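You operate a simulated robot arm through the tools that you are given. There is no shell and no other tool. Be economical: measure what you need, move in short steps, check, and stop when the job is done.

You run a simulated two-armed robot. Do the job below in one go: nothing can be reset, and whatever is moved stays where it is left.

## Task
Wipe the cooler lid, unlock it and lay it on the bench.
Fine: the sandy splash comes off first; put the pad back; folding the handle down unlocks the lid. Set down upright: cleaning pad. What is to be rubbed or washed off counts as gone when no trace of it is left.
Where things are to end (x, y in the base frame): cooler lid within 100 mm of [570, -290].

It is judged by the outcome, as a careful person would: the job done as asked, and still so three seconds after it is handed in. It fails if anything else is knocked over, pushed out of place, dropped, spilled or broken. Lids that push on must go on centred and level and be pressed home; caps that screw on are set level and turned clockwise until they are tight.

## Robot
Two 7-joint arms with two-finger parallel grippers on one trunk, on a base that drives. Base frame: it is fixed to the floor where the robot stands at the start and does not move with it; the origin is under the middle of the robot, x ahead of it, y to its left, z up. Lengths are in mm, angles in rad, forces in N, time in s.
The left shoulder is at the start at [70, 163, 1345], the right one opposite. With the tool pointing down near the work surface each hand reaches from about 100 to 820 mm from the robot's upright axis, wherever it stands, measured 20 degrees to its own side. Places, roughly: cooler handle [600, 500, 1000]; cooler lid (40x29x13 cm) [600, 500, 900]; packing bench [600, -300, 800]; rim of the inside of the cooler [600, 500, 800]. Payload 3.43 kg a hand.
The tool frame of a hand sits at the grasp point between the pads (the TCP): z along the fingers, y along the line on which they close. The tips reach 34 mm beyond it. Largest opening 128 mm; finger width 24, thickness 12; the body of the gripper, 48 by 130 mm, starts 96 mm behind the TCP.
Orientation is that of the tool frame in the base frame, as a unit quaternion [x, y, z, w]. With the fingers straight down and closing along the base's y, the tool's x points along the base's -x, its y along +y and its z along -z.

## Interface
- The arms move only by the tool apply_moves. It takes "left_motion", "right_motion" or both (then of equal length, played together; a hand with none holds still); each is a list of rows, each an object (a shift or turn left out is 0, a gripper value left out holds the last) with "offset": the shift along the tool's x, y, z in mm, a list of three; "dr": the turn, a rotation vector about the tool's x, y, z in rad, a list of three; "fingers": the opening, from 0 (shut) to 1 (fully open). In form: [{"offset": [tx, ty, tz], "dr": [ax, ay, az], "fingers": fingers}, ...]. A call has 1 to 10 rows; each row shifts and turns the commanded pose from where the row before left it, along the tool's axes as they then stand. A row lasts 0.2 s, in which the tool goes at most 50 mm and 0.15 rad; a call with a longer step from one row to the next is refused whole, and so is a gripper value outside its range. A pose out of reach is approached as far as the arm can. The call stops where the force on the tool passes 90 N (or 10 N more than at its start, if that is more) or the arm is blocked; 0.2 s more then pass. The fingers move at their own pace (about 153 mm/s each) and stop on an object; they squeeze with about 28 N. The grip force told is the motor's: it shows also when the fingers shut on nothing. Time passes only in rows, and 0.2 s behind the last, so rows that do not move let the fingers close. The reply holds the time, the measured pose of the TCP, the force on the tool along the base axes, the opening and the grip force, in the units named above and with some noise, with the torque about the TCP (base axes, N m) and any sound that the robot's microphone picked up.
- Cameras (640 x 400 px; columns grow to the right, rows downward): "scene" is now at [131.5, 22.3, 1562.2]; the picture's right is [0.27, -0.96, 0.00], its down [-0.66, -0.19, -0.73] and it looks along [0.70, 0.20, -0.68] (base axes); focal length 214 px, centre (320, 200). "left" rides on the left gripper at [76, 11, -160] in its tool frame; the picture's right is [-0.15, 0.99, 0.00], its down [-0.88, -0.13, -0.46] and it looks along [-0.45, -0.07, 0.89] (tool axes); focal length 234 px, centre (320, 200). "right" rides on the right gripper at [76, -11, -160] in its tool frame; the picture's right is [0.15, 0.99, 0.00], its down [-0.88, 0.13, -0.46] and it looks along [-0.45, 0.07, 0.89] (tool axes); focal length 234 px, centre (320, 200). There is no depth. A picture from a camera that has moved, and an enlarged one, comes with that camera's place and axes in the base frame and with its lens.
- capture(camera): a new picture of that camera. It takes no simulated time.
- raise_lower(by): slides the trunk up (or, below 0, down) by that many mm; the arms and the scene camera ride with it, the base frame stays. It gives what a move gives, with no picture.
- base_move(legs): drives the robot by 1 to 6 legs, each [ahead, left, turn to the left] in mm, mm and rad, along the robot's own axes; the way and the turn of a leg run together, so that a leg with both is an arc; at most 1500 mm and 3.142 rad a leg. The arms and the cameras ride along, it lands a little off, and it stops where it bumps. It gives what a move gives.
- head_to(pan, tilt): turns the head with the scene camera to pan (to the left, within 1.501 rad either way) and tilt (down, from -0.506 to 1.204), counted from straight ahead of the robot. It gives what a move gives.
- inspect(camera, box): a new picture of the part [left, top, right, bottom] of that camera's present view, enlarged. It takes no simulated time.
- hand_in(): hands the job in; it is judged then, once.

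Work in short steps. Places have to be worked out from the pictures, the camera data and where the tool is seen: move nearer, look again, correct. Check each grasp and each placing, and mend what went wrong. You have 120 turns and 100 pictures in all, those below and enlarged ones among them. Open the grippers and draw the arms clear of the work before you hand the job in, unless the task says otherwise; then end with one line.

The tools are called after "Emit:" by a JSON object that holds its "method" and its "body". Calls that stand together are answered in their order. apply_moves: Moves the arms, as the interface text tells. Its arguments: {"type":"object","properties":{"left_motion":{"type":"array"},"right_motion":{"type":"array"}},"required":[]} The other tools are called the same way: raise_lower (by) slides the trunk up or down; base_move (legs) drives the base; head_to (pan, tilt) turns the head that bears the scene camera; capture (camera) takes a picture; inspect (camera, box) takes an enlarged picture of a part of a camera's view; hand_in () hands the job in.

At the start:

```text
time_s: 0.0
left_tcp_pos: [441.2, 554.2, 1287.6]
left_ee_rot: [-0.001, 1.0, 0.0, 0.0]
left_ft_force: [0.3, 0.0, -0.1]
left_moment: [-0.06, -0.02, 0.01]
left_gripper_width: 128.1
left_gripper_force: 0.1
right_tcp_pos: [357.1, 53.3, 1365.2]
right_ee_rot: [0.001, 1.0, 0.0, 0.0]
right_ft_force: [0.0, 0.6, 0.6]
right_moment: [-0.02, -0.01, -0.03]
right_gripper_width: 128.1
right_gripper_force: 0.0
trunk travel left (down, up): [-825.0, 115.0]
robot x, y, heading: [1.1, -2.3, -0.004]
head pan, tilt: [0.278, 0.752]
```

scene: 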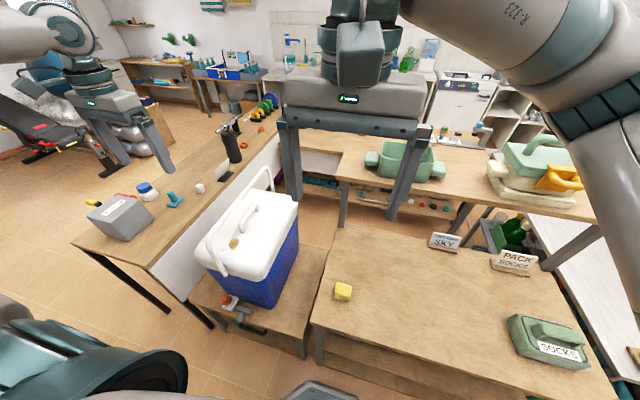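
right: 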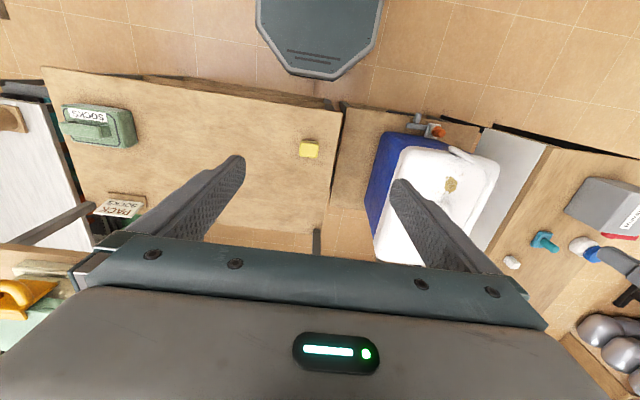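
left: 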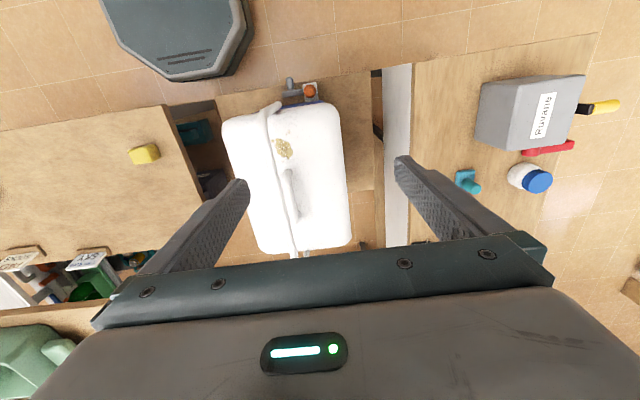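

I'll look closer at the cooler, pad and bench before moving.

Emit:
{"method": "inspect", "body": {"camera": "scene", "box": [180, 160, 380, 320]}}

Emit:
{"method": "inspect", "body": {"camera": "left", "box": [110, 80, 390, 260]}}

```text
2.50 times, centred on (280, 240) of scene
camera zoom: at [131.5, 22.3, 1562.2], right [0.27, -0.96, 0.0], down [-0.66, -0.19, -0.73], along [0.7, 0.2, -0.68], focal length 536 px, centre (420, 100)
```

zoom: 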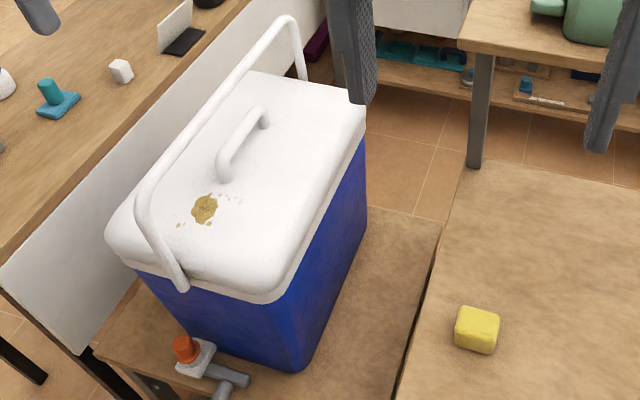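

```text
2.22 times, centred on (250, 170) of left
camera zoom: at [364.7, 564.7, 1446.6], right [0.15, 0.99, 0.0], down [0.88, -0.13, 0.46], along [0.45, -0.07, -0.89], focal length 520 px, centre (476, 267)
```

zoom: 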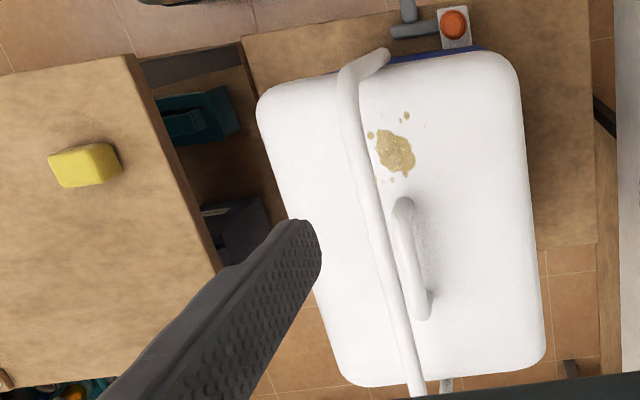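

The bail stands upright (bar ≈ y 455, z 1020) above the splash (≈ [495, 457, 900]); the pad is near [464, 33]. I'll turn the left hand so its fingers close along base x, and move the right arm out of the way.

Emit:
{"method": "apply_moves", "body": {"left_motion": [{"dr": [0, 0, 0.15]}, {"dr": [0, 0, 0.15]}, {"dr": [0, 0, 0.15]}, {"dr": [0, 0, 0.15]}, {"dr": [0, 0, 0.15]}, {"dr": [0, 0, 0.15]}, {"dr": [0, 0, 0.15]}, {"dr": [0, 0, 0.15]}, {"dr": [0, 0, 0.15]}, {"dr": [0, 0, 0.15]}], "right_motion": [{"offset": [0, -40, 0]}, {"offset": [0, -40, 0]}, {"offset": [0, -40, 0]}, {"offset": [0, -40, 0]}, {"offset": [0, -40, 0]}, {"offset": [0, -40, 0]}, {"offset": [0, -40, 0]}, {"offset": [0, -40, 0]}, {"offset": [0, -40, 0]}, {"offset": [0, -40, 0]}]}}

```text
time_s: 2.2
left_tcp_pos: [438.4, 552.2, 1289.5]
left_ee_rot: [0.681, 0.732, 0.001, 0.0]
left_ft_force: [-0.1, 0.2, 0.8]
left_moment: [0.01, -0.04, -0.02]
left_gripper_width: 128.2
left_gripper_force: 0.0
right_tcp_pos: [355.1, -347.8, 1366.6]
right_ee_rot: [0.0, 1.0, 0.002, 0.001]
right_ft_force: [0.2, 0.0, 0.7]
right_moment: [0.0, 0.01, 0.0]
right_gripper_width: 128.3
right_gripper_force: 0.0
trunk travel left (down, up): [-825.0, 115.0]
robot x, y, heading: [2.9, -1.8, 0.004]
head pan, tilt: [0.278, 0.752]
```

Finish the turn and move the left hand toward the pad.

Emit:
{"method": "apply_moves", "body": {"left_motion": [{"dr": [0, 0, 0.0708]}, {"offset": [-47, 2, 15]}, {"offset": [-47, 3, 15]}, {"offset": [-47, 3, 15]}, {"offset": [-47, 3, 15]}, {"offset": [-47, 3, 15]}, {"offset": [-47, 3, 15]}, {"offset": [-47, 3, 15]}, {"offset": [-47, 3, 15]}, {"offset": [-47, 3, 15]}]}}

Emit:
{"method": "capture", "body": {"camera": "left"}}

Emit:
{"method": "capture", "body": {"camera": "scene"}}

```text
time_s: 4.4
left_tcp_pos: [470.2, 131.6, 1151.9]
left_ee_rot: [0.706, 0.708, 0.0, -0.001]
left_ft_force: [0.8, 0.3, 0.3]
left_moment: [-0.02, 0.05, 0.03]
left_gripper_width: 127.9
left_gripper_force: 0.1
right_tcp_pos: [360.6, -345.4, 1365.2]
right_ee_rot: [0.0, 1.0, 0.0, -0.002]
right_ft_force: [-0.1, -0.6, 0.5]
right_moment: [-0.02, -0.01, -0.05]
right_gripper_width: 127.9
right_gripper_force: 0.0
trunk travel left (down, up): [-825.0, 115.0]
robot x, y, heading: [2.8, 1.9, -0.003]
head pan, tilt: [0.278, 0.752]
```

```text
94 pictures are left
camera left: at [482.0, 207.3, 1311.4], right [0.99, -0.14, 0.0], down [-0.13, -0.88, 0.46], along [-0.07, -0.45, -0.89], focal length 234 px, centre (320, 200)
```

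left: 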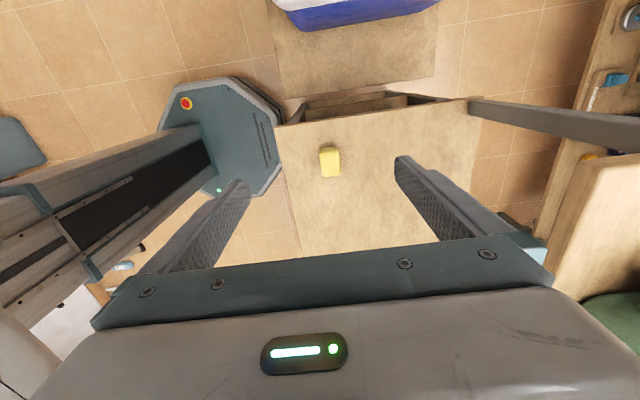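

```text
93 pictures are left
camera scene: at [135.3, 22.7, 1561.9], right [0.27, -0.96, 0.0], down [-0.66, -0.19, -0.73], along [0.7, 0.2, -0.69], focal length 214 px, centre (320, 200)
```

scene: 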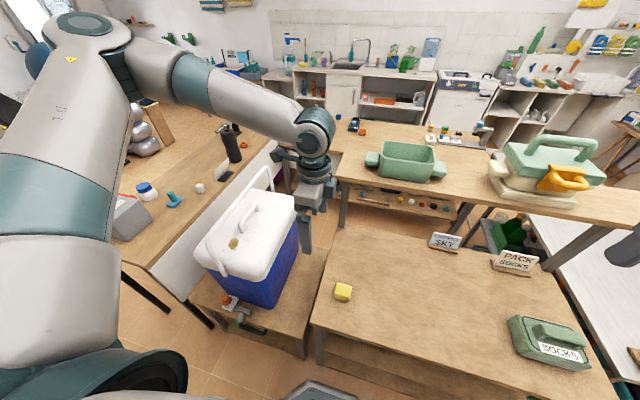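

Pad is at about [475, 47]. Go lower above it and tilt the hand 43° (body leaning to +y), the attitude needed under the bail.

Emit:
{"method": "apply_moves", "body": {"left_motion": [{"offset": [-20, 1, 45]}, {"offset": [-20, 1, 45]}, {"offset": [-20, 1, 45]}, {"offset": [-20, 1, 35]}, {"dr": [0, -0.15, 0]}, {"dr": [0, -0.15, 0]}, {"dr": [0, -0.15, 0]}, {"dr": [0, -0.15, 0]}, {"dr": [0, -0.15, 0]}]}}

Emit:
{"method": "capture", "body": {"camera": "left"}}

Emit:
{"method": "inspect", "body": {"camera": "scene", "box": [260, 180, 440, 320]}}

```text
time_s: 6.4
left_tcp_pos: [455.3, 171.8, 1049.5]
left_ee_rot: [0.657, 0.658, -0.259, 0.26]
left_ft_force: [-0.4, 0.6, -0.5]
left_moment: [-0.03, 0.02, -0.02]
left_gripper_width: 128.1
left_gripper_force: 0.0
left hand out of reach, approached as far as the arm can: row 1, 2, 3, 4
right_tcp_pos: [357.8, -345.1, 1367.3]
right_ee_rot: [0.0, 1.0, 0.0, 0.0]
right_ft_force: [0.2, 0.1, 0.1]
right_moment: [-0.02, -0.03, -0.02]
right_gripper_width: 128.2
right_gripper_force: 0.1
trunk travel left (down, up): [-825.0, 115.0]
robot x, y, heading: [0.4, -1.8, 0.002]
head pan, tilt: [0.278, 0.752]
```

```text
92 pictures are left
camera left: at [465.9, 336.1, 1114.7], right [0.99, -0.1, 0.1], down [-0.13, -0.33, 0.93], along [-0.06, -0.94, -0.34], focal length 234 px, centre (320, 200)
```

left: 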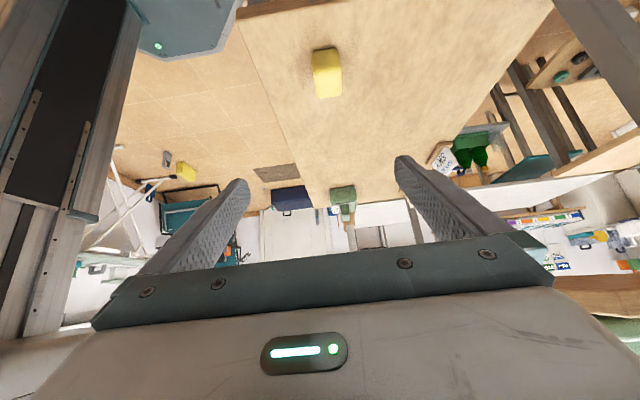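

```text
2.86 times, centred on (350, 250) of scene
camera zoom: at [131.2, 22.9, 1562.3], right [0.27, -0.96, 0.0], down [-0.66, -0.19, -0.73], along [0.7, 0.2, -0.68], focal length 613 px, centre (234, 57)
```

zoom: 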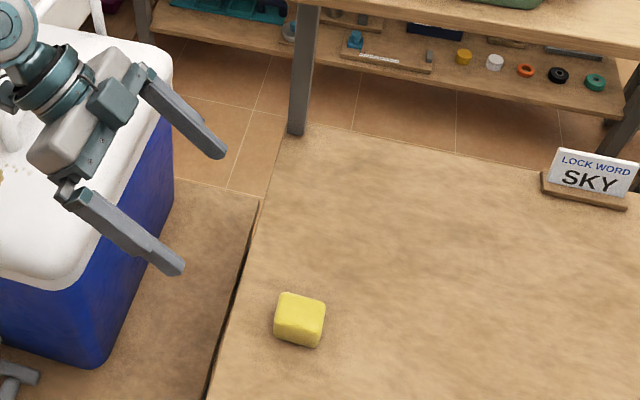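

The arm ran out of reach with that attitude; lowering the trunk should ease it. TCP is at 1049 with free air below, so lower by 120.

Emit:
{"method": "raise_lower", "body": {"by": -120}}

Emit:
{"method": "apply_moves", "body": {"left_motion": [{"offset": [-22, 3, 20]}, {"offset": [-22, 3, 20]}, {"offset": [-22, 3, 20]}]}}

```text
time_s: 7.9
left_tcp_pos: [456.1, 172.1, 931.4]
left_ee_rot: [0.657, 0.659, -0.258, 0.26]
left_ft_force: [-0.1, 0.3, -0.8]
left_moment: [0.0, 0.01, 0.02]
left_gripper_width: 128.1
left_gripper_force: 0.1
right_tcp_pos: [358.3, -344.9, 1245.9]
right_ee_rot: [0.0, 1.0, 0.001, 0.0]
right_ft_force: [-0.6, 0.4, 0.5]
right_moment: [0.02, 0.0, -0.01]
right_gripper_width: 127.9
right_gripper_force: 0.1
trunk travel left (down, up): [-705.0, 235.0]
robot x, y, heading: [-2.3, -0.4, 0.002]
head pan, tilt: [0.278, 0.752]
```

```text
time_s: 8.7
left_tcp_pos: [464.5, 80.0, 929.8]
left_ee_rot: [0.657, 0.659, -0.258, 0.259]
left_ft_force: [0.8, -0.3, -0.1]
left_moment: [0.04, 0.01, -0.01]
left_gripper_width: 127.9
left_gripper_force: 0.0
right_tcp_pos: [358.4, -347.1, 1246.0]
right_ee_rot: [0.0, 1.0, 0.001, 0.0]
right_ft_force: [-0.7, -0.2, 0.2]
right_moment: [0.0, -0.02, 0.02]
right_gripper_width: 127.9
right_gripper_force: 0.1
trunk travel left (down, up): [-705.0, 235.0]
robot x, y, heading: [-0.0, -2.9, -0.004]
head pan, tilt: [0.278, 0.752]
```

It reaches now. Look at the pad from both cameras to fix its place.

Emit:
{"method": "capture", "body": {"camera": "left"}}

Emit:
{"method": "inspect", "body": {"camera": "scene", "box": [260, 200, 440, 320]}}

```text
90 pictures are left
camera left: at [475.7, 243.6, 995.0], right [0.99, -0.1, 0.1], down [-0.13, -0.34, 0.93], along [-0.06, -0.94, -0.35], focal length 234 px, centre (320, 200)
```

left: 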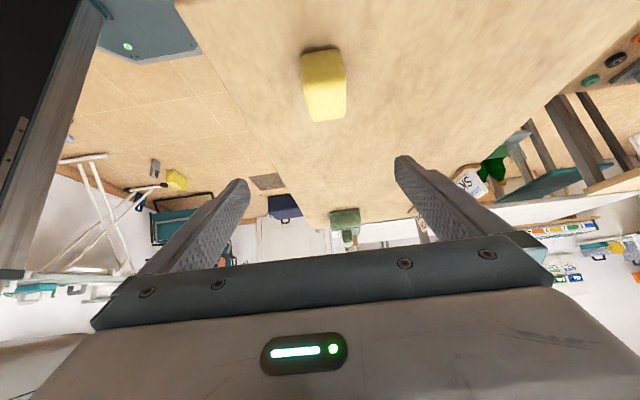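

```text
3.33 times, centred on (350, 260) of scene
camera zoom: at [132.1, 20.3, 1442.2], right [0.27, -0.96, 0.0], down [-0.66, -0.19, -0.73], along [0.7, 0.2, -0.68], focal length 715 px, centre (220, 0)
```

zoom: 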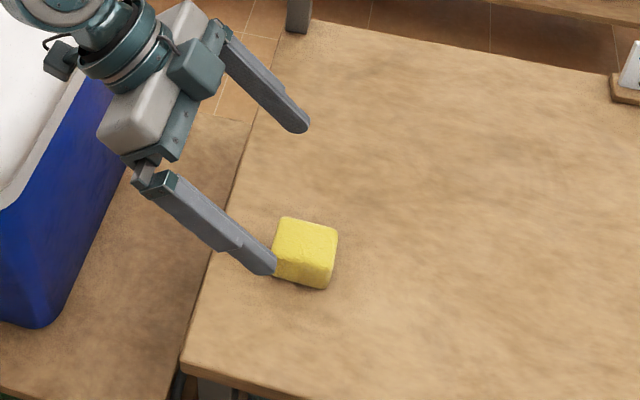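

Triangulated: pad centre ≈ [481, 35], top z ≈ 803, bench ≈ 765. Align and descend partway, then check again.

Emit:
{"method": "apply_moves", "body": {"left_motion": [{"offset": [13, 5.5, 29]}, {"offset": [13, 5.5, 29]}, {"offset": [13, 5.5, 29]}]}}

Emit:
{"method": "capture", "body": {"camera": "left"}}

Emit:
{"method": "inspect", "body": {"camera": "scene", "box": [260, 200, 440, 320]}}

```text
time_s: 9.5
left_tcp_pos: [465.0, 81.6, 931.0]
left_ee_rot: [0.657, 0.658, -0.259, 0.259]
left_ft_force: [-0.7, 0.2, -0.9]
left_moment: [0.01, 0.02, 0.01]
left_gripper_width: 127.9
left_gripper_force: 0.0
left hand out of reach, approached as far as the arm can: row 1, 2, 3
right_tcp_pos: [358.2, -345.6, 1246.6]
right_ee_rot: [0.0, 1.0, 0.0, 0.0]
right_ft_force: [0.7, -0.5, -0.5]
right_moment: [0.0, -0.02, 0.01]
right_gripper_width: 128.0
right_gripper_force: 0.2
trunk travel left (down, up): [-705.0, 235.0]
robot x, y, heading: [-2.2, 3.7, -0.001]
head pan, tilt: [0.278, 0.752]
```

```text
88 pictures are left
camera left: at [475.3, 245.1, 995.0], right [0.99, -0.11, 0.1], down [-0.13, -0.33, 0.93], along [-0.06, -0.94, -0.34], focal length 234 px, centre (320, 200)
```

left: 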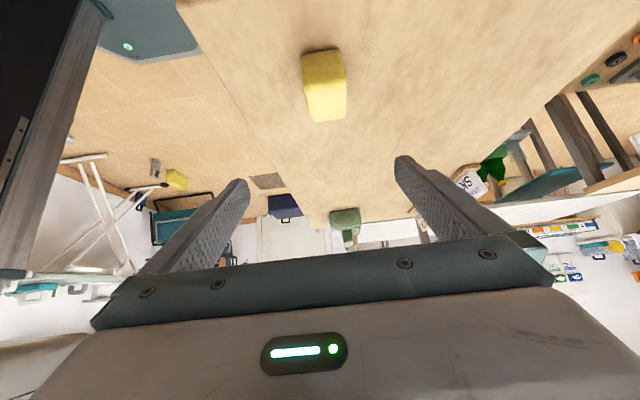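

```text
3.33 times, centred on (350, 260) of scene
camera zoom: at [131.3, 22.4, 1442.2], right [0.27, -0.96, 0.0], down [-0.66, -0.19, -0.73], along [0.7, 0.2, -0.68], focal length 715 px, centre (220, 0)
```

zoom: 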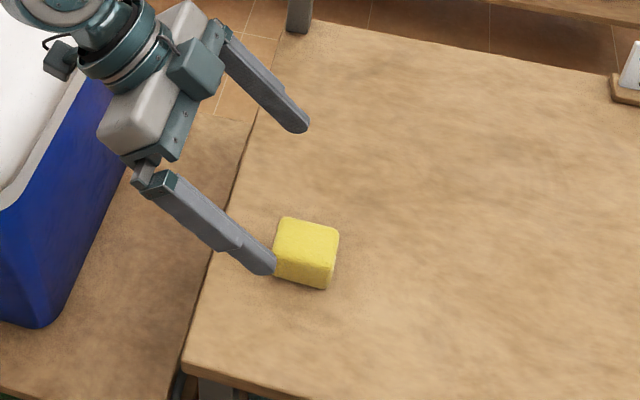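

The arm stalls going down; check how the arm lies relative to the cooler before lowering the trunk more.

Emit:
{"method": "capture", "body": {"camera": "scene"}}

Emit:
{"method": "capture", "body": {"camera": "right"}}

```text
86 pictures are left
camera scene: at [131.3, 22.4, 1442.2], right [0.27, -0.96, 0.0], down [-0.66, -0.19, -0.73], along [0.7, 0.2, -0.68], focal length 214 px, centre (320, 200)
```

scene: 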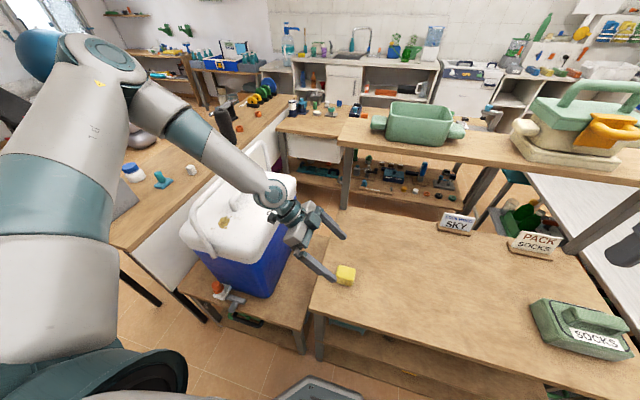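

```text
85 pictures are left
camera right: at [282.2, -356.4, 1406.1], right [-0.15, 0.99, 0.0], down [0.88, 0.13, 0.46], along [0.45, 0.07, -0.89], focal length 234 px, centre (320, 200)
```

right: 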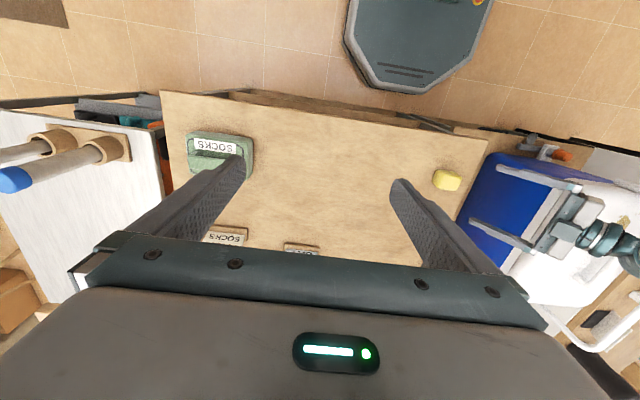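

The left forearm reaches over the cooler, so lowering is unsafe. Instead I drive the robot 300 mm to its right so the pad lies more in front of the left arm.

Emit:
{"method": "base_move", "body": {"legs": [[0, -300, 0]]}}

Emit:
{"method": "apply_moves", "body": {"left_motion": [{"offset": [37, 2, -34]}, {"offset": [37, 2, -34]}, {"offset": [37, 2, -34]}, {"offset": [37, 2, -34]}, {"offset": [37, 2, -34]}]}}

Emit:
{"method": "capture", "body": {"camera": "scene"}}

```text
time_s: 11.5
left_tcp_pos: [465.1, -218.7, 930.1]
left_ee_rot: [0.659, 0.657, -0.259, 0.259]
left_ft_force: [0.7, 0.3, 0.2]
left_moment: [-0.02, 0.01, -0.02]
left_gripper_width: 127.8
left_gripper_force: 0.0
right_tcp_pos: [354.6, -644.7, 1245.4]
right_ee_rot: [0.003, 1.0, 0.001, 0.001]
right_ft_force: [0.3, 0.4, 0.2]
right_moment: [0.01, 0.03, -0.02]
right_gripper_width: 128.1
right_gripper_force: 0.1
trunk travel left (down, up): [-705.0, 235.0]
robot x, y, heading: [-0.5, -298.4, -0.003]
head pan, tilt: [0.278, 0.752]
```

```text
refused: row 1 steps farther than a row can; nothing moved
```

```text
84 pictures are left
camera scene: at [130.9, -276.3, 1442.2], right [0.27, -0.96, 0.0], down [-0.66, -0.18, -0.73], along [0.7, 0.2, -0.68], focal length 214 px, centre (320, 200)
```

scene: 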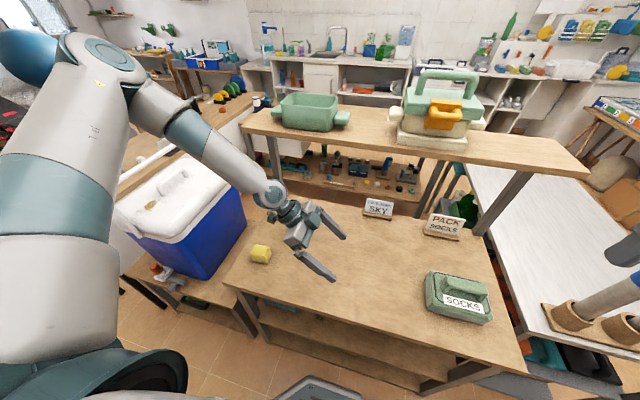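

Move the left hand back in +y over the pad at the same height.

Emit:
{"method": "apply_moves", "body": {"left_motion": [{"offset": [32.9, 2, -30.7]}, {"offset": [32.9, 2, -30.7]}, {"offset": [32.9, 3, -30.7]}, {"offset": [32.9, 3, -30.7]}, {"offset": [32.9, 3, -30.7]}, {"offset": [32.9, 3, -30.7]}]}}

Emit:
{"method": "capture", "body": {"camera": "scene"}}

Emit:
{"method": "capture", "body": {"camera": "left"}}

```text
time_s: 12.9
left_tcp_pos: [481.4, 52.6, 929.7]
left_ee_rot: [0.658, 0.657, -0.259, 0.26]
left_ft_force: [-0.1, 0.6, 0.1]
left_moment: [-0.04, -0.04, -0.02]
left_gripper_width: 127.7
left_gripper_force: 0.0
right_tcp_pos: [354.2, -644.0, 1246.6]
right_ee_rot: [0.003, 1.0, 0.0, -0.001]
right_ft_force: [-0.4, 0.4, -0.4]
right_moment: [-0.07, -0.03, -0.02]
right_gripper_width: 128.1
right_gripper_force: 0.0
trunk travel left (down, up): [-705.0, 235.0]
robot x, y, heading: [0.5, -295.2, -0.006]
head pan, tilt: [0.278, 0.752]
```

```text
83 pictures are left
camera scene: at [130.1, -275.8, 1442.3], right [0.27, -0.96, 0.0], down [-0.66, -0.18, -0.73], along [0.7, 0.2, -0.68], focal length 214 px, centre (320, 200)
```

scene: 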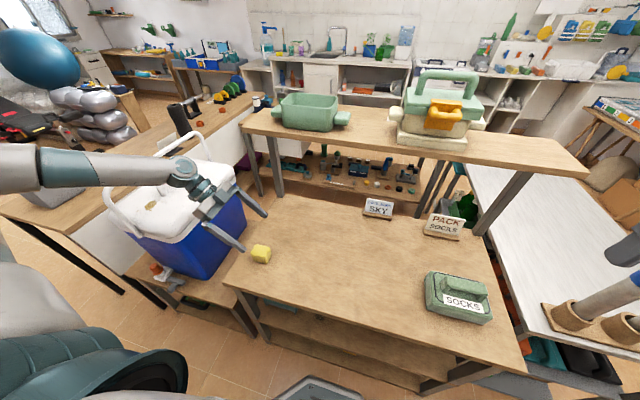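

```text
82 pictures are left
camera left: at [492.4, 215.1, 994.4], right [0.99, -0.11, 0.1], down [-0.13, -0.33, 0.93], along [-0.07, -0.94, -0.34], focal length 234 px, centre (320, 200)
```

left: 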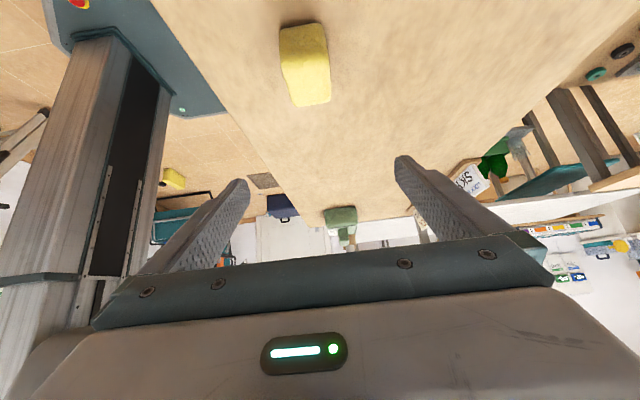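

The arm now has a good posture clear of the cooler. Descend vertically to about z 845.

Emit:
{"method": "apply_moves", "body": {"left_motion": [{"offset": [29, -1, 31]}, {"offset": [29, -1, 31]}]}}

Emit:
{"method": "capture", "body": {"camera": "left"}}

Emit:
{"method": "inspect", "body": {"camera": "scene", "box": [180, 160, 360, 300]}}

```text
time_s: 13.5
left_tcp_pos: [477.4, 50.3, 850.5]
left_ee_rot: [0.659, 0.658, -0.258, 0.257]
left_ft_force: [0.0, -0.2, 0.2]
left_moment: [-0.02, 0.01, -0.03]
left_gripper_width: 128.1
left_gripper_force: 0.1
left hand out of reach, approached as far as the arm can: row 2
right_tcp_pos: [357.0, -647.3, 1245.4]
right_ee_rot: [0.003, 1.0, 0.0, -0.001]
right_ft_force: [0.1, -0.3, 0.1]
right_moment: [-0.01, 0.06, 0.0]
right_gripper_width: 127.9
right_gripper_force: 0.0
trunk travel left (down, up): [-705.0, 235.0]
robot x, y, heading: [2.4, -296.7, -0.002]
head pan, tilt: [0.278, 0.752]
```

```text
81 pictures are left
camera left: at [488.2, 213.6, 915.5], right [0.99, -0.11, 0.1], down [-0.13, -0.34, 0.93], along [-0.07, -0.93, -0.35], focal length 234 px, centre (320, 200)
```

left: 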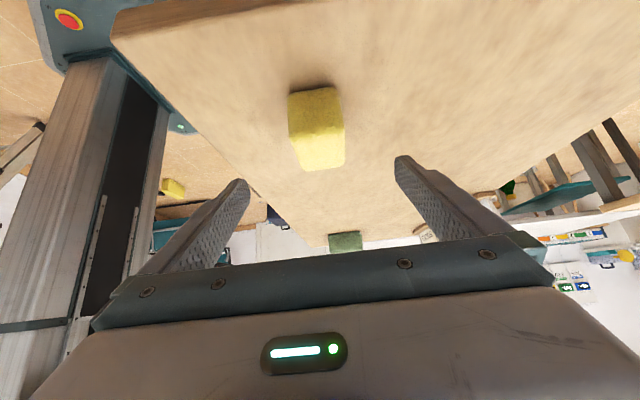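

```text
2.86 times, centred on (270, 230) of scene
camera zoom: at [132.3, -277.7, 1442.1], right [0.27, -0.96, 0.0], down [-0.66, -0.18, -0.73], along [0.7, 0.2, -0.68], focal length 613 px, centre (463, 114)
```

zoom: 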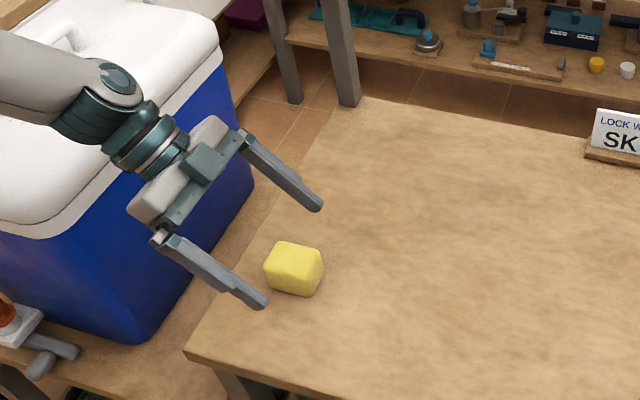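

Pad spans y 5–68, x ≈ 455–503. Lower by the trunk since the arm is at its limit there.

Emit:
{"method": "raise_lower", "body": {"by": -38}}

Emit:
{"method": "capture", "body": {"camera": "left"}}

Emit:
{"method": "inspect", "body": {"camera": "scene", "box": [180, 160, 360, 300]}}

```text
time_s: 14.4
left_tcp_pos: [476.2, 50.8, 813.6]
left_ee_rot: [0.659, 0.657, -0.258, 0.258]
left_ft_force: [-0.3, 0.6, -0.6]
left_moment: [0.03, -0.01, -0.02]
left_gripper_width: 128.1
left_gripper_force: 0.1
right_tcp_pos: [354.5, -646.1, 1208.5]
right_ee_rot: [0.003, 1.0, 0.0, 0.0]
right_ft_force: [-0.8, 0.1, 0.0]
right_moment: [0.02, -0.01, 0.04]
right_gripper_width: 127.7
right_gripper_force: 0.0
trunk travel left (down, up): [-667.0, 273.0]
robot x, y, heading: [-0.9, -299.9, -0.004]
head pan, tilt: [0.278, 0.752]
```

```text
79 pictures are left
camera left: at [487.1, 213.7, 878.1], right [0.99, -0.11, 0.1], down [-0.13, -0.34, 0.93], along [-0.07, -0.94, -0.35], focal length 234 px, centre (320, 200)
```

left: 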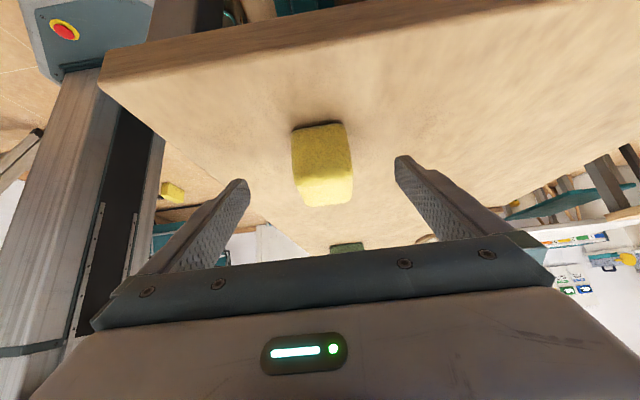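

```text
2.86 times, centred on (270, 230) of scene
camera zoom: at [130.3, -276.8, 1404.3], right [0.27, -0.96, 0.0], down [-0.66, -0.18, -0.73], along [0.7, 0.2, -0.68], focal length 613 px, centre (463, 114)
```

zoom: 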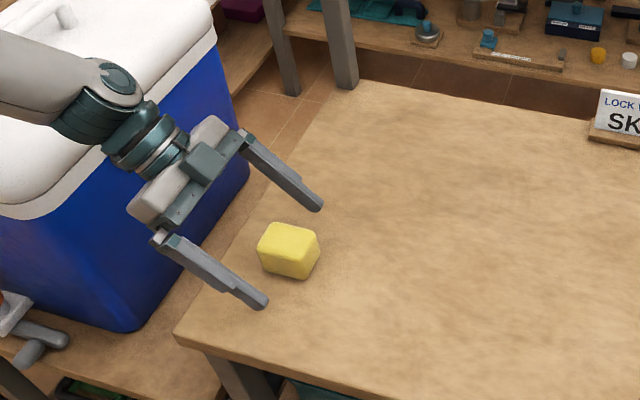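

Tips straddle the pad centre; bench is z ≈ 766. Lower 6 mm more and close.

Emit:
{"method": "raise_lower", "body": {"by": -7}}

Emit:
{"method": "apply_moves", "body": {"left_motion": [{"offset": [0, 2, 0], "fingers": 0.6}, {"fingers": 0.45}, {"fingers": 0.3}, {"fingers": 0.2}, {"fingers": 0.2}]}}

Emit:
{"method": "capture", "body": {"camera": "left"}}

```text
time_s: 14.9
left_tcp_pos: [476.2, 50.4, 805.8]
left_ee_rot: [0.66, 0.657, -0.258, 0.257]
left_ft_force: [-0.6, -0.3, -0.4]
left_moment: [0.03, 0.0, 0.01]
left_gripper_width: 128.2
left_gripper_force: 0.1
right_tcp_pos: [354.8, -646.2, 1200.2]
right_ee_rot: [0.004, 1.0, 0.0, 0.0]
right_ft_force: [0.7, -0.1, 0.3]
right_moment: [0.01, 0.01, 0.0]
right_gripper_width: 128.0
right_gripper_force: 0.0
trunk travel left (down, up): [-660.0, 280.0]
robot x, y, heading: [-3.1, -297.0, -0.003]
head pan, tilt: [0.278, 0.752]
```

```text
time_s: 16.1
left_tcp_pos: [477.3, 49.9, 806.2]
left_ee_rot: [0.659, 0.658, -0.257, 0.258]
left_ft_force: [0.1, 0.5, 1.3]
left_moment: [0.0, -0.01, 0.01]
left_gripper_width: 44.0
left_gripper_force: 28.2
right_tcp_pos: [355.1, -646.8, 1201.3]
right_ee_rot: [0.003, 1.0, 0.001, 0.001]
right_ft_force: [0.0, 0.2, -0.3]
right_moment: [-0.02, -0.02, -0.01]
right_gripper_width: 128.0
right_gripper_force: 0.1
trunk travel left (down, up): [-660.0, 280.0]
robot x, y, heading: [2.0, -301.0, -0.007]
head pan, tilt: [0.278, 0.752]
```

```text
77 pictures are left
camera left: at [489.1, 213.6, 871.9], right [0.99, -0.11, 0.1], down [-0.13, -0.34, 0.93], along [-0.07, -0.93, -0.35], focal length 234 px, centre (320, 200)
```

left: 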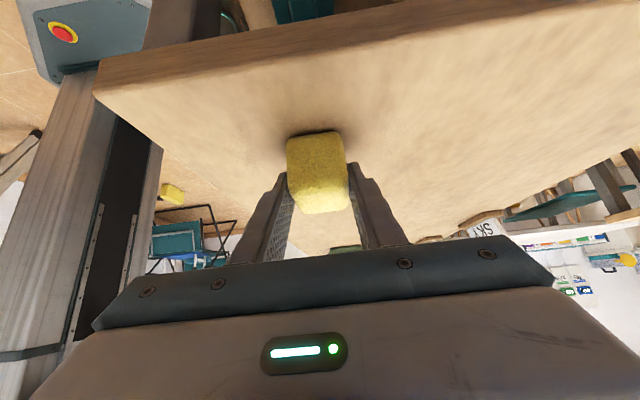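

Grip is firm at 44 mm (pad bottom = TCP z − 40, to be returned to TCP [477, 50, 806]). Raise the trunk and check the pad came along.

Emit:
{"method": "raise_lower", "body": {"by": 270}}

Emit:
{"method": "apply_moves", "body": {"left_motion": [{"offset": [-27, 0, -29]}, {"offset": [-27, 0, -29]}]}}

Emit:
{"method": "capture", "body": {"camera": "left"}}

```text
time_s: 18.9
left_tcp_pos: [477.5, 50.9, 1076.5]
left_ee_rot: [0.659, 0.658, -0.257, 0.258]
left_ft_force: [0.9, -0.5, 0.0]
left_moment: [-0.01, 0.06, 0.0]
left_gripper_width: 25.5
left_gripper_force: 0.0
right_tcp_pos: [355.3, -645.5, 1471.6]
right_ee_rot: [0.003, 1.0, 0.001, 0.0]
right_ft_force: [0.2, -0.8, 0.2]
right_moment: [0.03, 0.04, -0.02]
right_gripper_width: 128.0
right_gripper_force: 0.1
trunk travel left (down, up): [-930.0, 10.0]
robot x, y, heading: [-1.1, -295.2, -0.007]
head pan, tilt: [0.278, 0.752]
```

```text
time_s: 19.5
left_tcp_pos: [474.8, 51.0, 1156.0]
left_ee_rot: [0.66, 0.658, -0.256, 0.257]
left_ft_force: [0.0, -0.4, 0.3]
left_moment: [0.01, -0.01, 0.02]
left_gripper_width: 25.5
left_gripper_force: 0.1
right_tcp_pos: [353.4, -645.7, 1470.6]
right_ee_rot: [0.003, 1.0, 0.0, 0.0]
right_ft_force: [-0.5, -0.7, -0.2]
right_moment: [0.03, -0.04, -0.01]
right_gripper_width: 128.0
right_gripper_force: 0.1
trunk travel left (down, up): [-930.0, 10.0]
robot x, y, heading: [1.0, -300.8, -0.009]
head pan, tilt: [0.278, 0.752]
```

```text
76 pictures are left
camera left: at [486.1, 213.4, 1221.3], right [0.99, -0.11, 0.1], down [-0.13, -0.34, 0.93], along [-0.07, -0.93, -0.35], focal length 234 px, centre (320, 200)
```

left: 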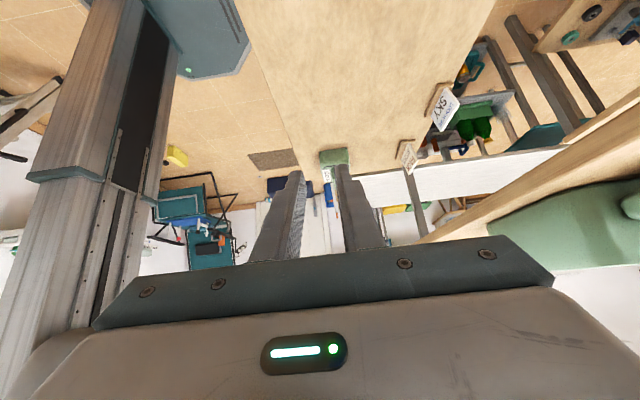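

The pad slipped out (fingers now at 25.5, no grip). Find where it is.

Emit:
{"method": "capture", "body": {"camera": "scene"}}

Emit:
{"method": "inspect", "body": {"camera": "scene", "box": [180, 200, 340, 320]}}

```text
75 pictures are left
camera scene: at [128.6, -276.9, 1667.4], right [0.27, -0.96, 0.0], down [-0.66, -0.18, -0.73], along [0.7, 0.2, -0.68], focal length 214 px, centre (320, 200)
```

scene: 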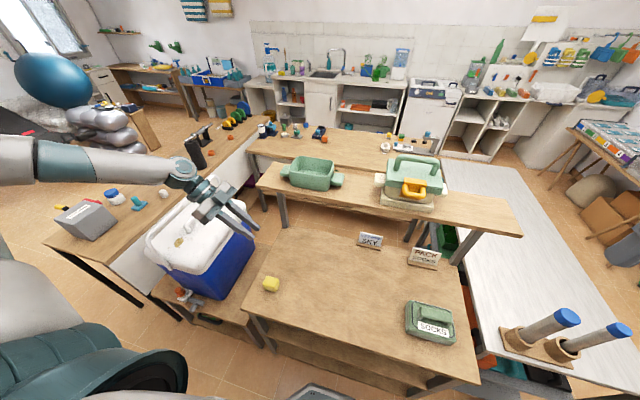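

```text
3.33 times, centred on (260, 260) of scene
camera zoom: at [128.6, -276.9, 1667.4], right [0.27, -0.96, 0.0], down [-0.66, -0.18, -0.73], along [0.7, 0.2, -0.68], focal length 715 px, centre (520, 0)
```

zoom: 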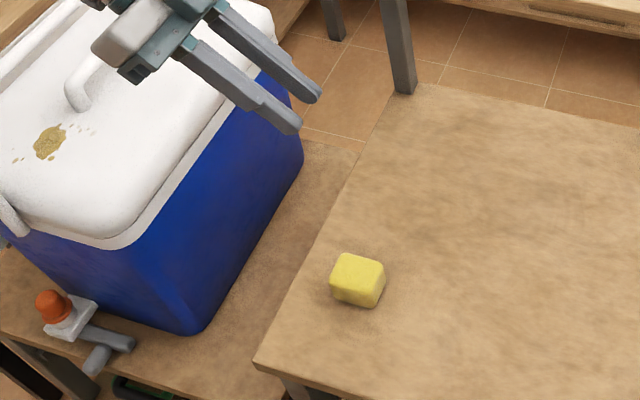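

The pad is still upright at about the same spot ([477, 38]). I'll regrip lower with full closure and lift slowly.

Emit:
{"method": "apply_moves", "body": {"left_motion": [{"offset": [27, 1, 29], "fingers": 0.7}, {"offset": [27, 1, 29], "fingers": 1}]}}

Emit:
{"method": "raise_lower", "body": {"by": -235}}

Emit:
{"method": "capture", "body": {"camera": "left"}}

```text
time_s: 20.1
left_tcp_pos: [481.4, 51.0, 1076.0]
left_ee_rot: [0.66, 0.658, -0.256, 0.256]
left_ft_force: [-0.4, -0.2, 0.2]
left_moment: [-0.01, 0.01, -0.01]
left_gripper_width: 128.2
left_gripper_force: 0.1
right_tcp_pos: [357.5, -645.9, 1469.5]
right_ee_rot: [0.002, 1.0, 0.001, -0.001]
right_ft_force: [-0.2, -0.6, 0.1]
right_moment: [0.03, 0.03, -0.04]
right_gripper_width: 128.2
right_gripper_force: 0.0
trunk travel left (down, up): [-930.0, 10.0]
robot x, y, heading: [-0.0, -298.0, -0.01]
head pan, tilt: [0.278, 0.752]
```

```text
time_s: 22.5
left_tcp_pos: [480.1, 51.9, 842.0]
left_ee_rot: [0.659, 0.658, -0.257, 0.258]
left_ft_force: [0.6, -1.2, -0.5]
left_moment: [0.0, 0.04, -0.02]
left_gripper_width: 128.2
left_gripper_force: 0.0
right_tcp_pos: [355.0, -645.8, 1235.6]
right_ee_rot: [0.003, 1.0, 0.001, 0.0]
right_ft_force: [-0.4, -0.4, -0.1]
right_moment: [0.01, 0.0, -0.01]
right_gripper_width: 127.8
right_gripper_force: 0.1
trunk travel left (down, up): [-695.0, 245.0]
robot x, y, heading: [-3.1, -299.3, -0.007]
head pan, tilt: [0.278, 0.752]
```

```text
73 pictures are left
camera left: at [490.9, 214.8, 907.7], right [0.99, -0.11, 0.1], down [-0.13, -0.34, 0.93], along [-0.07, -0.93, -0.35], focal length 234 px, centre (320, 200)
```

left: 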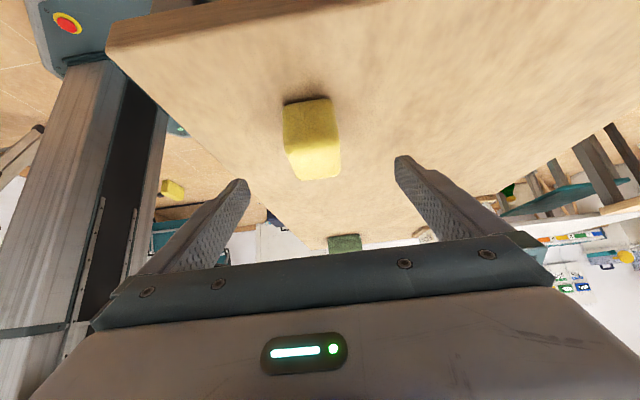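

Pad is ~4 mm to −x. Lower to TCP z ≈ 801, align and close fully.

Emit:
{"method": "raise_lower", "body": {"by": -40}}

Emit:
{"method": "apply_moves", "body": {"left_motion": [{"offset": [-3, -4, 1], "fingers": 0.6}, {"fingers": 0.4}, {"fingers": 0.2}, {"fingers": 0}, {"fingers": 0}, {"fingers": 0}]}}

Emit:
{"method": "raise_lower", "body": {"by": 12}}

Emit:
{"method": "capture", "body": {"camera": "left"}}

```text
time_s: 23.4
left_tcp_pos: [479.5, 51.5, 802.5]
left_ee_rot: [0.659, 0.658, -0.256, 0.258]
left_ft_force: [0.6, -0.2, 1.2]
left_moment: [0.03, 0.02, 0.03]
left_gripper_width: 127.6
left_gripper_force: 0.0
right_tcp_pos: [355.2, -645.4, 1196.3]
right_ee_rot: [0.002, 1.0, 0.001, 0.001]
right_ft_force: [0.7, -0.3, 0.1]
right_moment: [0.02, -0.05, -0.02]
right_gripper_width: 128.0
right_gripper_force: 0.0
trunk travel left (down, up): [-655.0, 285.0]
robot x, y, heading: [0.6, -300.5, -0.004]
head pan, tilt: [0.278, 0.752]
```

```text
time_s: 24.8
left_tcp_pos: [477.3, 48.2, 804.5]
left_ee_rot: [0.659, 0.658, -0.256, 0.258]
left_ft_force: [0.7, 0.4, 2.3]
left_moment: [0.03, 0.01, -0.01]
left_gripper_width: 44.2
left_gripper_force: 28.0
right_tcp_pos: [356.0, -645.8, 1195.3]
right_ee_rot: [0.002, 1.0, 0.001, -0.001]
right_ft_force: [0.4, -0.3, -0.9]
right_moment: [0.0, 0.0, 0.01]
right_gripper_width: 128.0
right_gripper_force: 0.2
trunk travel left (down, up): [-655.0, 285.0]
robot x, y, heading: [2.1, -297.7, -0.002]
head pan, tilt: [0.278, 0.752]
```

```text
time_s: 25.4
left_tcp_pos: [475.0, 48.6, 816.0]
left_ee_rot: [0.66, 0.658, -0.256, 0.257]
left_ft_force: [-1.0, -0.3, 0.5]
left_moment: [0.05, -0.01, 0.01]
left_gripper_width: 44.4
left_gripper_force: 28.5
right_tcp_pos: [355.5, -647.0, 1208.5]
right_ee_rot: [0.002, 1.0, 0.0, 0.0]
right_ft_force: [-0.2, -0.3, -0.3]
right_moment: [-0.02, 0.03, -0.02]
right_gripper_width: 127.9
right_gripper_force: 0.0
trunk travel left (down, up): [-667.0, 273.0]
robot x, y, heading: [2.2, -298.9, -0.007]
head pan, tilt: [0.278, 0.752]
```

```text
72 pictures are left
camera left: at [487.1, 211.7, 881.0], right [0.99, -0.11, 0.1], down [-0.13, -0.34, 0.93], along [-0.07, -0.93, -0.35], focal length 234 px, centre (320, 200)
```

left: 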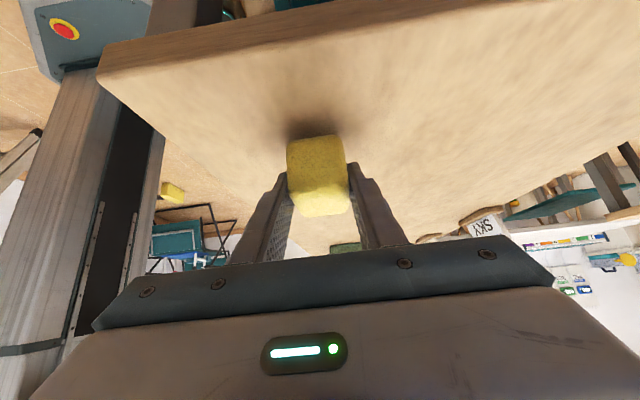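

The pad is off the bench and held (44.4 mm, 28 N). Raise in a moderate step and recheck grip.

Emit:
{"method": "raise_lower", "body": {"by": 40}}

Emit:
{"method": "raise_lower", "body": {"by": 60}}

```text
time_s: 26.2
left_tcp_pos: [476.0, 48.5, 855.8]
left_ee_rot: [0.66, 0.658, -0.257, 0.257]
left_ft_force: [-0.7, -0.7, 0.0]
left_moment: [-0.01, 0.0, 0.0]
left_gripper_width: 44.0
left_gripper_force: 27.6
right_tcp_pos: [355.0, -646.6, 1247.2]
right_ee_rot: [0.003, 1.0, 0.0, 0.0]
right_ft_force: [0.1, 0.1, 0.2]
right_moment: [0.01, 0.01, 0.0]
right_gripper_width: 128.0
right_gripper_force: 0.0
trunk travel left (down, up): [-707.0, 233.0]
robot x, y, heading: [-5.3, -294.2, -0.006]
head pan, tilt: [0.278, 0.752]
```

```text
time_s: 27.2
left_tcp_pos: [476.2, 48.2, 915.0]
left_ee_rot: [0.659, 0.658, -0.257, 0.258]
left_ft_force: [-0.5, -0.3, -0.5]
left_moment: [-0.03, 0.03, -0.01]
left_gripper_width: 44.3
left_gripper_force: 28.0
right_tcp_pos: [355.5, -645.4, 1308.0]
right_ee_rot: [0.003, 1.0, 0.0, 0.0]
right_ft_force: [0.1, 0.3, -0.2]
right_moment: [0.01, -0.03, -0.06]
right_gripper_width: 128.1
right_gripper_force: 0.2
trunk travel left (down, up): [-767.0, 173.0]
robot x, y, heading: [-0.1, -293.6, -0.004]
head pan, tilt: [0.278, 0.752]
```

Holding well. Continue up in two steps and verify visually.

Emit:
{"method": "raise_lower", "body": {"by": 80}}

Emit:
{"method": "raise_lower", "body": {"by": 85}}

Emit:
{"method": "apply_moves", "body": {"left_motion": [{"offset": [-14, 0, -14]}, {"offset": [-14, 0, -15]}, {"offset": [-14, 0, -15]}, {"offset": [-14, 0, -15]}]}}

Emit:
{"method": "capture", "body": {"camera": "left"}}

```text
time_s: 28.4
left_tcp_pos: [476.1, 50.0, 994.8]
left_ee_rot: [0.66, 0.658, -0.257, 0.257]
left_ft_force: [-0.1, 0.2, -0.5]
left_moment: [0.01, -0.01, 0.01]
left_gripper_width: 44.0
left_gripper_force: 28.0
right_tcp_pos: [355.8, -645.1, 1388.3]
right_ee_rot: [0.003, 1.0, 0.0, 0.0]
right_ft_force: [-0.7, 0.4, 0.2]
right_moment: [0.0, 0.0, -0.02]
right_gripper_width: 127.8
right_gripper_force: 0.0
trunk travel left (down, up): [-847.0, 93.0]
robot x, y, heading: [1.9, -300.5, -0.008]
head pan, tilt: [0.278, 0.752]
```

```text
time_s: 29.6
left_tcp_pos: [475.4, 49.0, 1078.8]
left_ee_rot: [0.66, 0.658, -0.257, 0.257]
left_ft_force: [-0.2, 0.3, 0.0]
left_moment: [0.01, 0.01, -0.02]
left_gripper_width: 44.0
left_gripper_force: 28.0
right_tcp_pos: [355.1, -646.3, 1472.5]
right_ee_rot: [0.003, 1.0, 0.0, 0.0]
right_ft_force: [0.4, 0.3, -1.1]
right_moment: [0.02, -0.03, 0.02]
right_gripper_width: 127.9
right_gripper_force: 0.0
trunk travel left (down, up): [-932.0, 8.0]
robot x, y, heading: [0.4, -296.4, -0.006]
head pan, tilt: [0.278, 0.752]
```

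```text
time_s: 30.6
left_tcp_pos: [476.3, 46.7, 1160.4]
left_ee_rot: [0.66, 0.658, -0.256, 0.258]
left_ft_force: [0.2, 0.2, 0.0]
left_moment: [0.01, 0.01, -0.02]
left_gripper_width: 44.0
left_gripper_force: 27.7
right_tcp_pos: [354.4, -646.0, 1472.9]
right_ee_rot: [0.002, 1.0, 0.0, 0.0]
right_ft_force: [-0.3, 0.0, 0.7]
right_moment: [0.0, -0.03, 0.02]
right_gripper_width: 128.0
right_gripper_force: 0.1
trunk travel left (down, up): [-932.0, 8.0]
robot x, y, heading: [2.7, -302.0, -0.006]
head pan, tilt: [0.278, 0.752]
```

```text
71 pictures are left
camera left: at [487.1, 210.2, 1226.9], right [0.99, -0.11, 0.1], down [-0.13, -0.34, 0.93], along [-0.07, -0.93, -0.35], focal length 234 px, centre (320, 200)
```

left: 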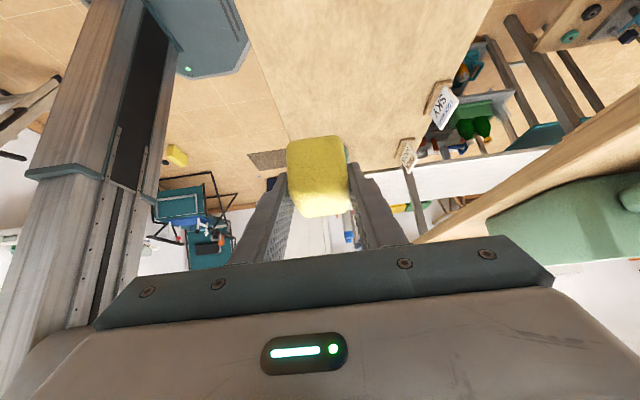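

Pad is held well above the bail height. Drive the robot back 300 mm to the left, then move the hand to the +y side of the bail.

Emit:
{"method": "base_move", "body": {"legs": [[0, 300, 0]]}}

Emit:
{"method": "apply_moves", "body": {"left_motion": [{"offset": [32.9, 2, -30.7]}, {"offset": [32.9, 3, -30.7]}, {"offset": [32.9, 3, -30.7]}, {"offset": [32.9, 3, -30.7]}, {"offset": [32.9, 3, -30.7]}, {"offset": [23, 3, -21.5]}]}}

Emit:
{"method": "capture", "body": {"camera": "left"}}

Emit:
{"method": "capture", "body": {"camera": "scene"}}

```text
time_s: 32.6
left_tcp_pos: [479.2, 338.1, 1161.1]
left_ee_rot: [0.66, 0.658, -0.256, 0.257]
left_ft_force: [0.5, -0.7, 0.3]
left_moment: [0.01, -0.03, 0.02]
left_gripper_width: 44.2
left_gripper_force: 28.5
right_tcp_pos: [355.3, -354.2, 1472.4]
right_ee_rot: [0.004, 1.0, 0.001, 0.0]
right_ft_force: [0.3, -0.9, -1.1]
right_moment: [0.03, -0.03, -0.01]
right_gripper_width: 128.0
right_gripper_force: 0.0
trunk travel left (down, up): [-932.0, 8.0]
robot x, y, heading: [2.6, -3.8, -0.007]
head pan, tilt: [0.278, 0.752]
```

```text
time_s: 34.0
left_tcp_pos: [497.8, 596.5, 1162.8]
left_ee_rot: [0.66, 0.657, -0.257, 0.257]
left_ft_force: [-0.2, 0.9, -0.3]
left_moment: [0.01, 0.0, -0.02]
left_gripper_width: 43.9
left_gripper_force: 28.4
right_tcp_pos: [357.2, -352.1, 1472.5]
right_ee_rot: [0.004, 1.0, 0.0, -0.001]
right_ft_force: [0.5, 1.6, -0.4]
right_moment: [-0.01, 0.03, -0.01]
right_gripper_width: 128.1
right_gripper_force: 0.1
trunk travel left (down, up): [-932.0, 8.0]
robot x, y, heading: [-0.2, -5.8, -0.005]
head pan, tilt: [0.278, 0.752]
```

```text
70 pictures are left
camera left: at [509.9, 760.2, 1229.1], right [0.99, -0.11, 0.1], down [-0.13, -0.34, 0.93], along [-0.07, -0.93, -0.35], focal length 234 px, centre (320, 200)
```

left: 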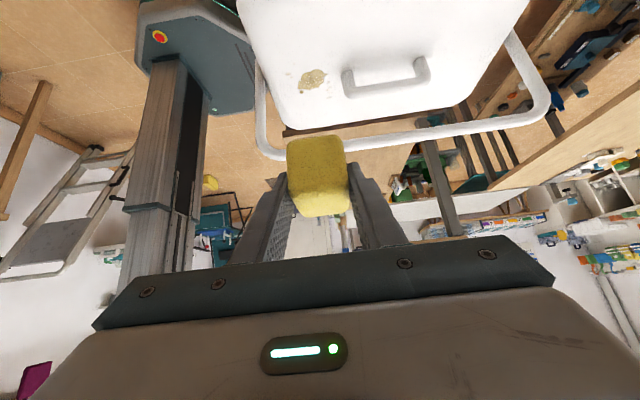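

```text
69 pictures are left
camera scene: at [133.8, 17.6, 1669.1], right [0.27, -0.96, 0.0], down [-0.66, -0.18, -0.73], along [0.7, 0.19, -0.68], focal length 214 px, centre (320, 200)
```

scene: 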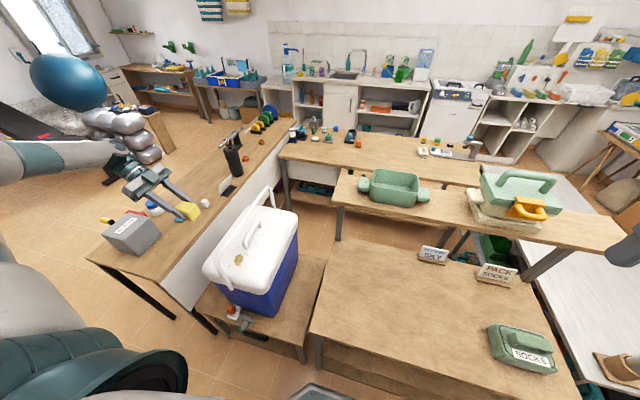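

Splash ≈ [497, 462, 900], spanning x 472–522; the lid's grip handle starts at x ≈ 550; bail bar ≈ z 1030. Lower on the +y side, then slide along the tool axis under the bail.

Emit:
{"method": "apply_moves", "body": {"left_motion": [{"offset": [32, 0, 25]}, {"offset": [32, 0, 25]}, {"offset": [0, 0, 35]}, {"offset": [0, 0, 35]}, {"offset": [0, 0, 35]}]}}

Emit:
{"method": "capture", "body": {"camera": "left"}}

Emit:
{"method": "inspect", "body": {"camera": "scene", "box": [150, 150, 330, 320]}}

```text
time_s: 35.2
left_tcp_pos: [449.9, 512.3, 1057.5]
left_ee_rot: [0.661, 0.658, -0.256, 0.256]
left_ft_force: [-0.3, -0.6, -0.6]
left_moment: [0.03, -0.02, -0.01]
left_gripper_width: 43.9
left_gripper_force: 28.3
left hand out of reach, approached as far as the arm can: row 1, 2, 3, 4, 5
right_tcp_pos: [355.5, -351.9, 1472.8]
right_ee_rot: [0.004, 1.0, 0.001, -0.001]
right_ft_force: [-0.2, -0.3, 0.1]
right_moment: [-0.01, 0.01, 0.0]
right_gripper_width: 128.1
right_gripper_force: 0.1
trunk travel left (down, up): [-932.0, 8.0]
robot x, y, heading: [-0.2, -5.0, -0.005]
head pan, tilt: [0.278, 0.752]
```

```text
68 pictures are left
camera left: at [461.6, 676.1, 1124.9], right [0.99, -0.11, 0.1], down [-0.13, -0.34, 0.93], along [-0.07, -0.93, -0.35], focal length 234 px, centre (320, 200)
```

left: 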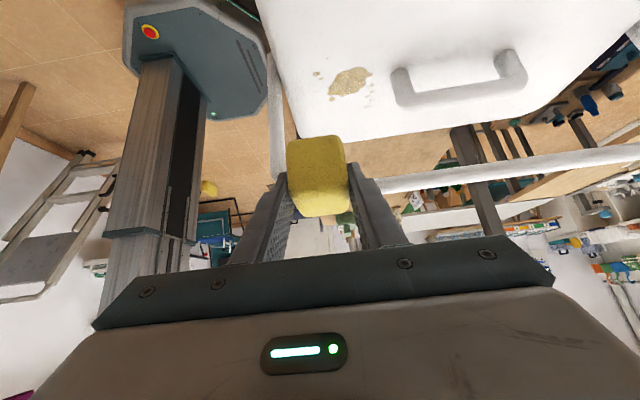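

```text
2.35 times, centred on (240, 235) of scene
camera zoom: at [132.3, 17.2, 1669.3], right [0.27, -0.96, 0.0], down [-0.66, -0.18, -0.73], along [0.7, 0.19, -0.68], focal length 505 px, centre (508, 118)
```

zoom: 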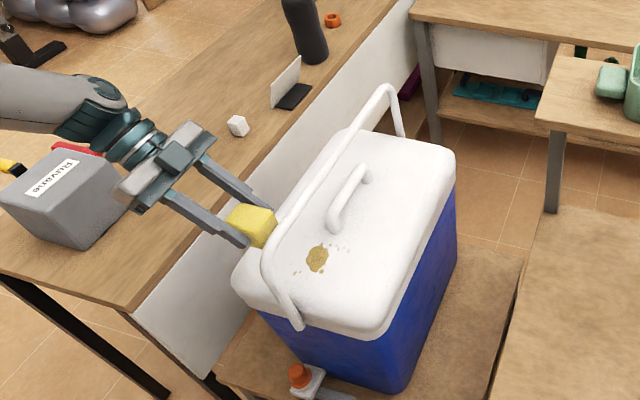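

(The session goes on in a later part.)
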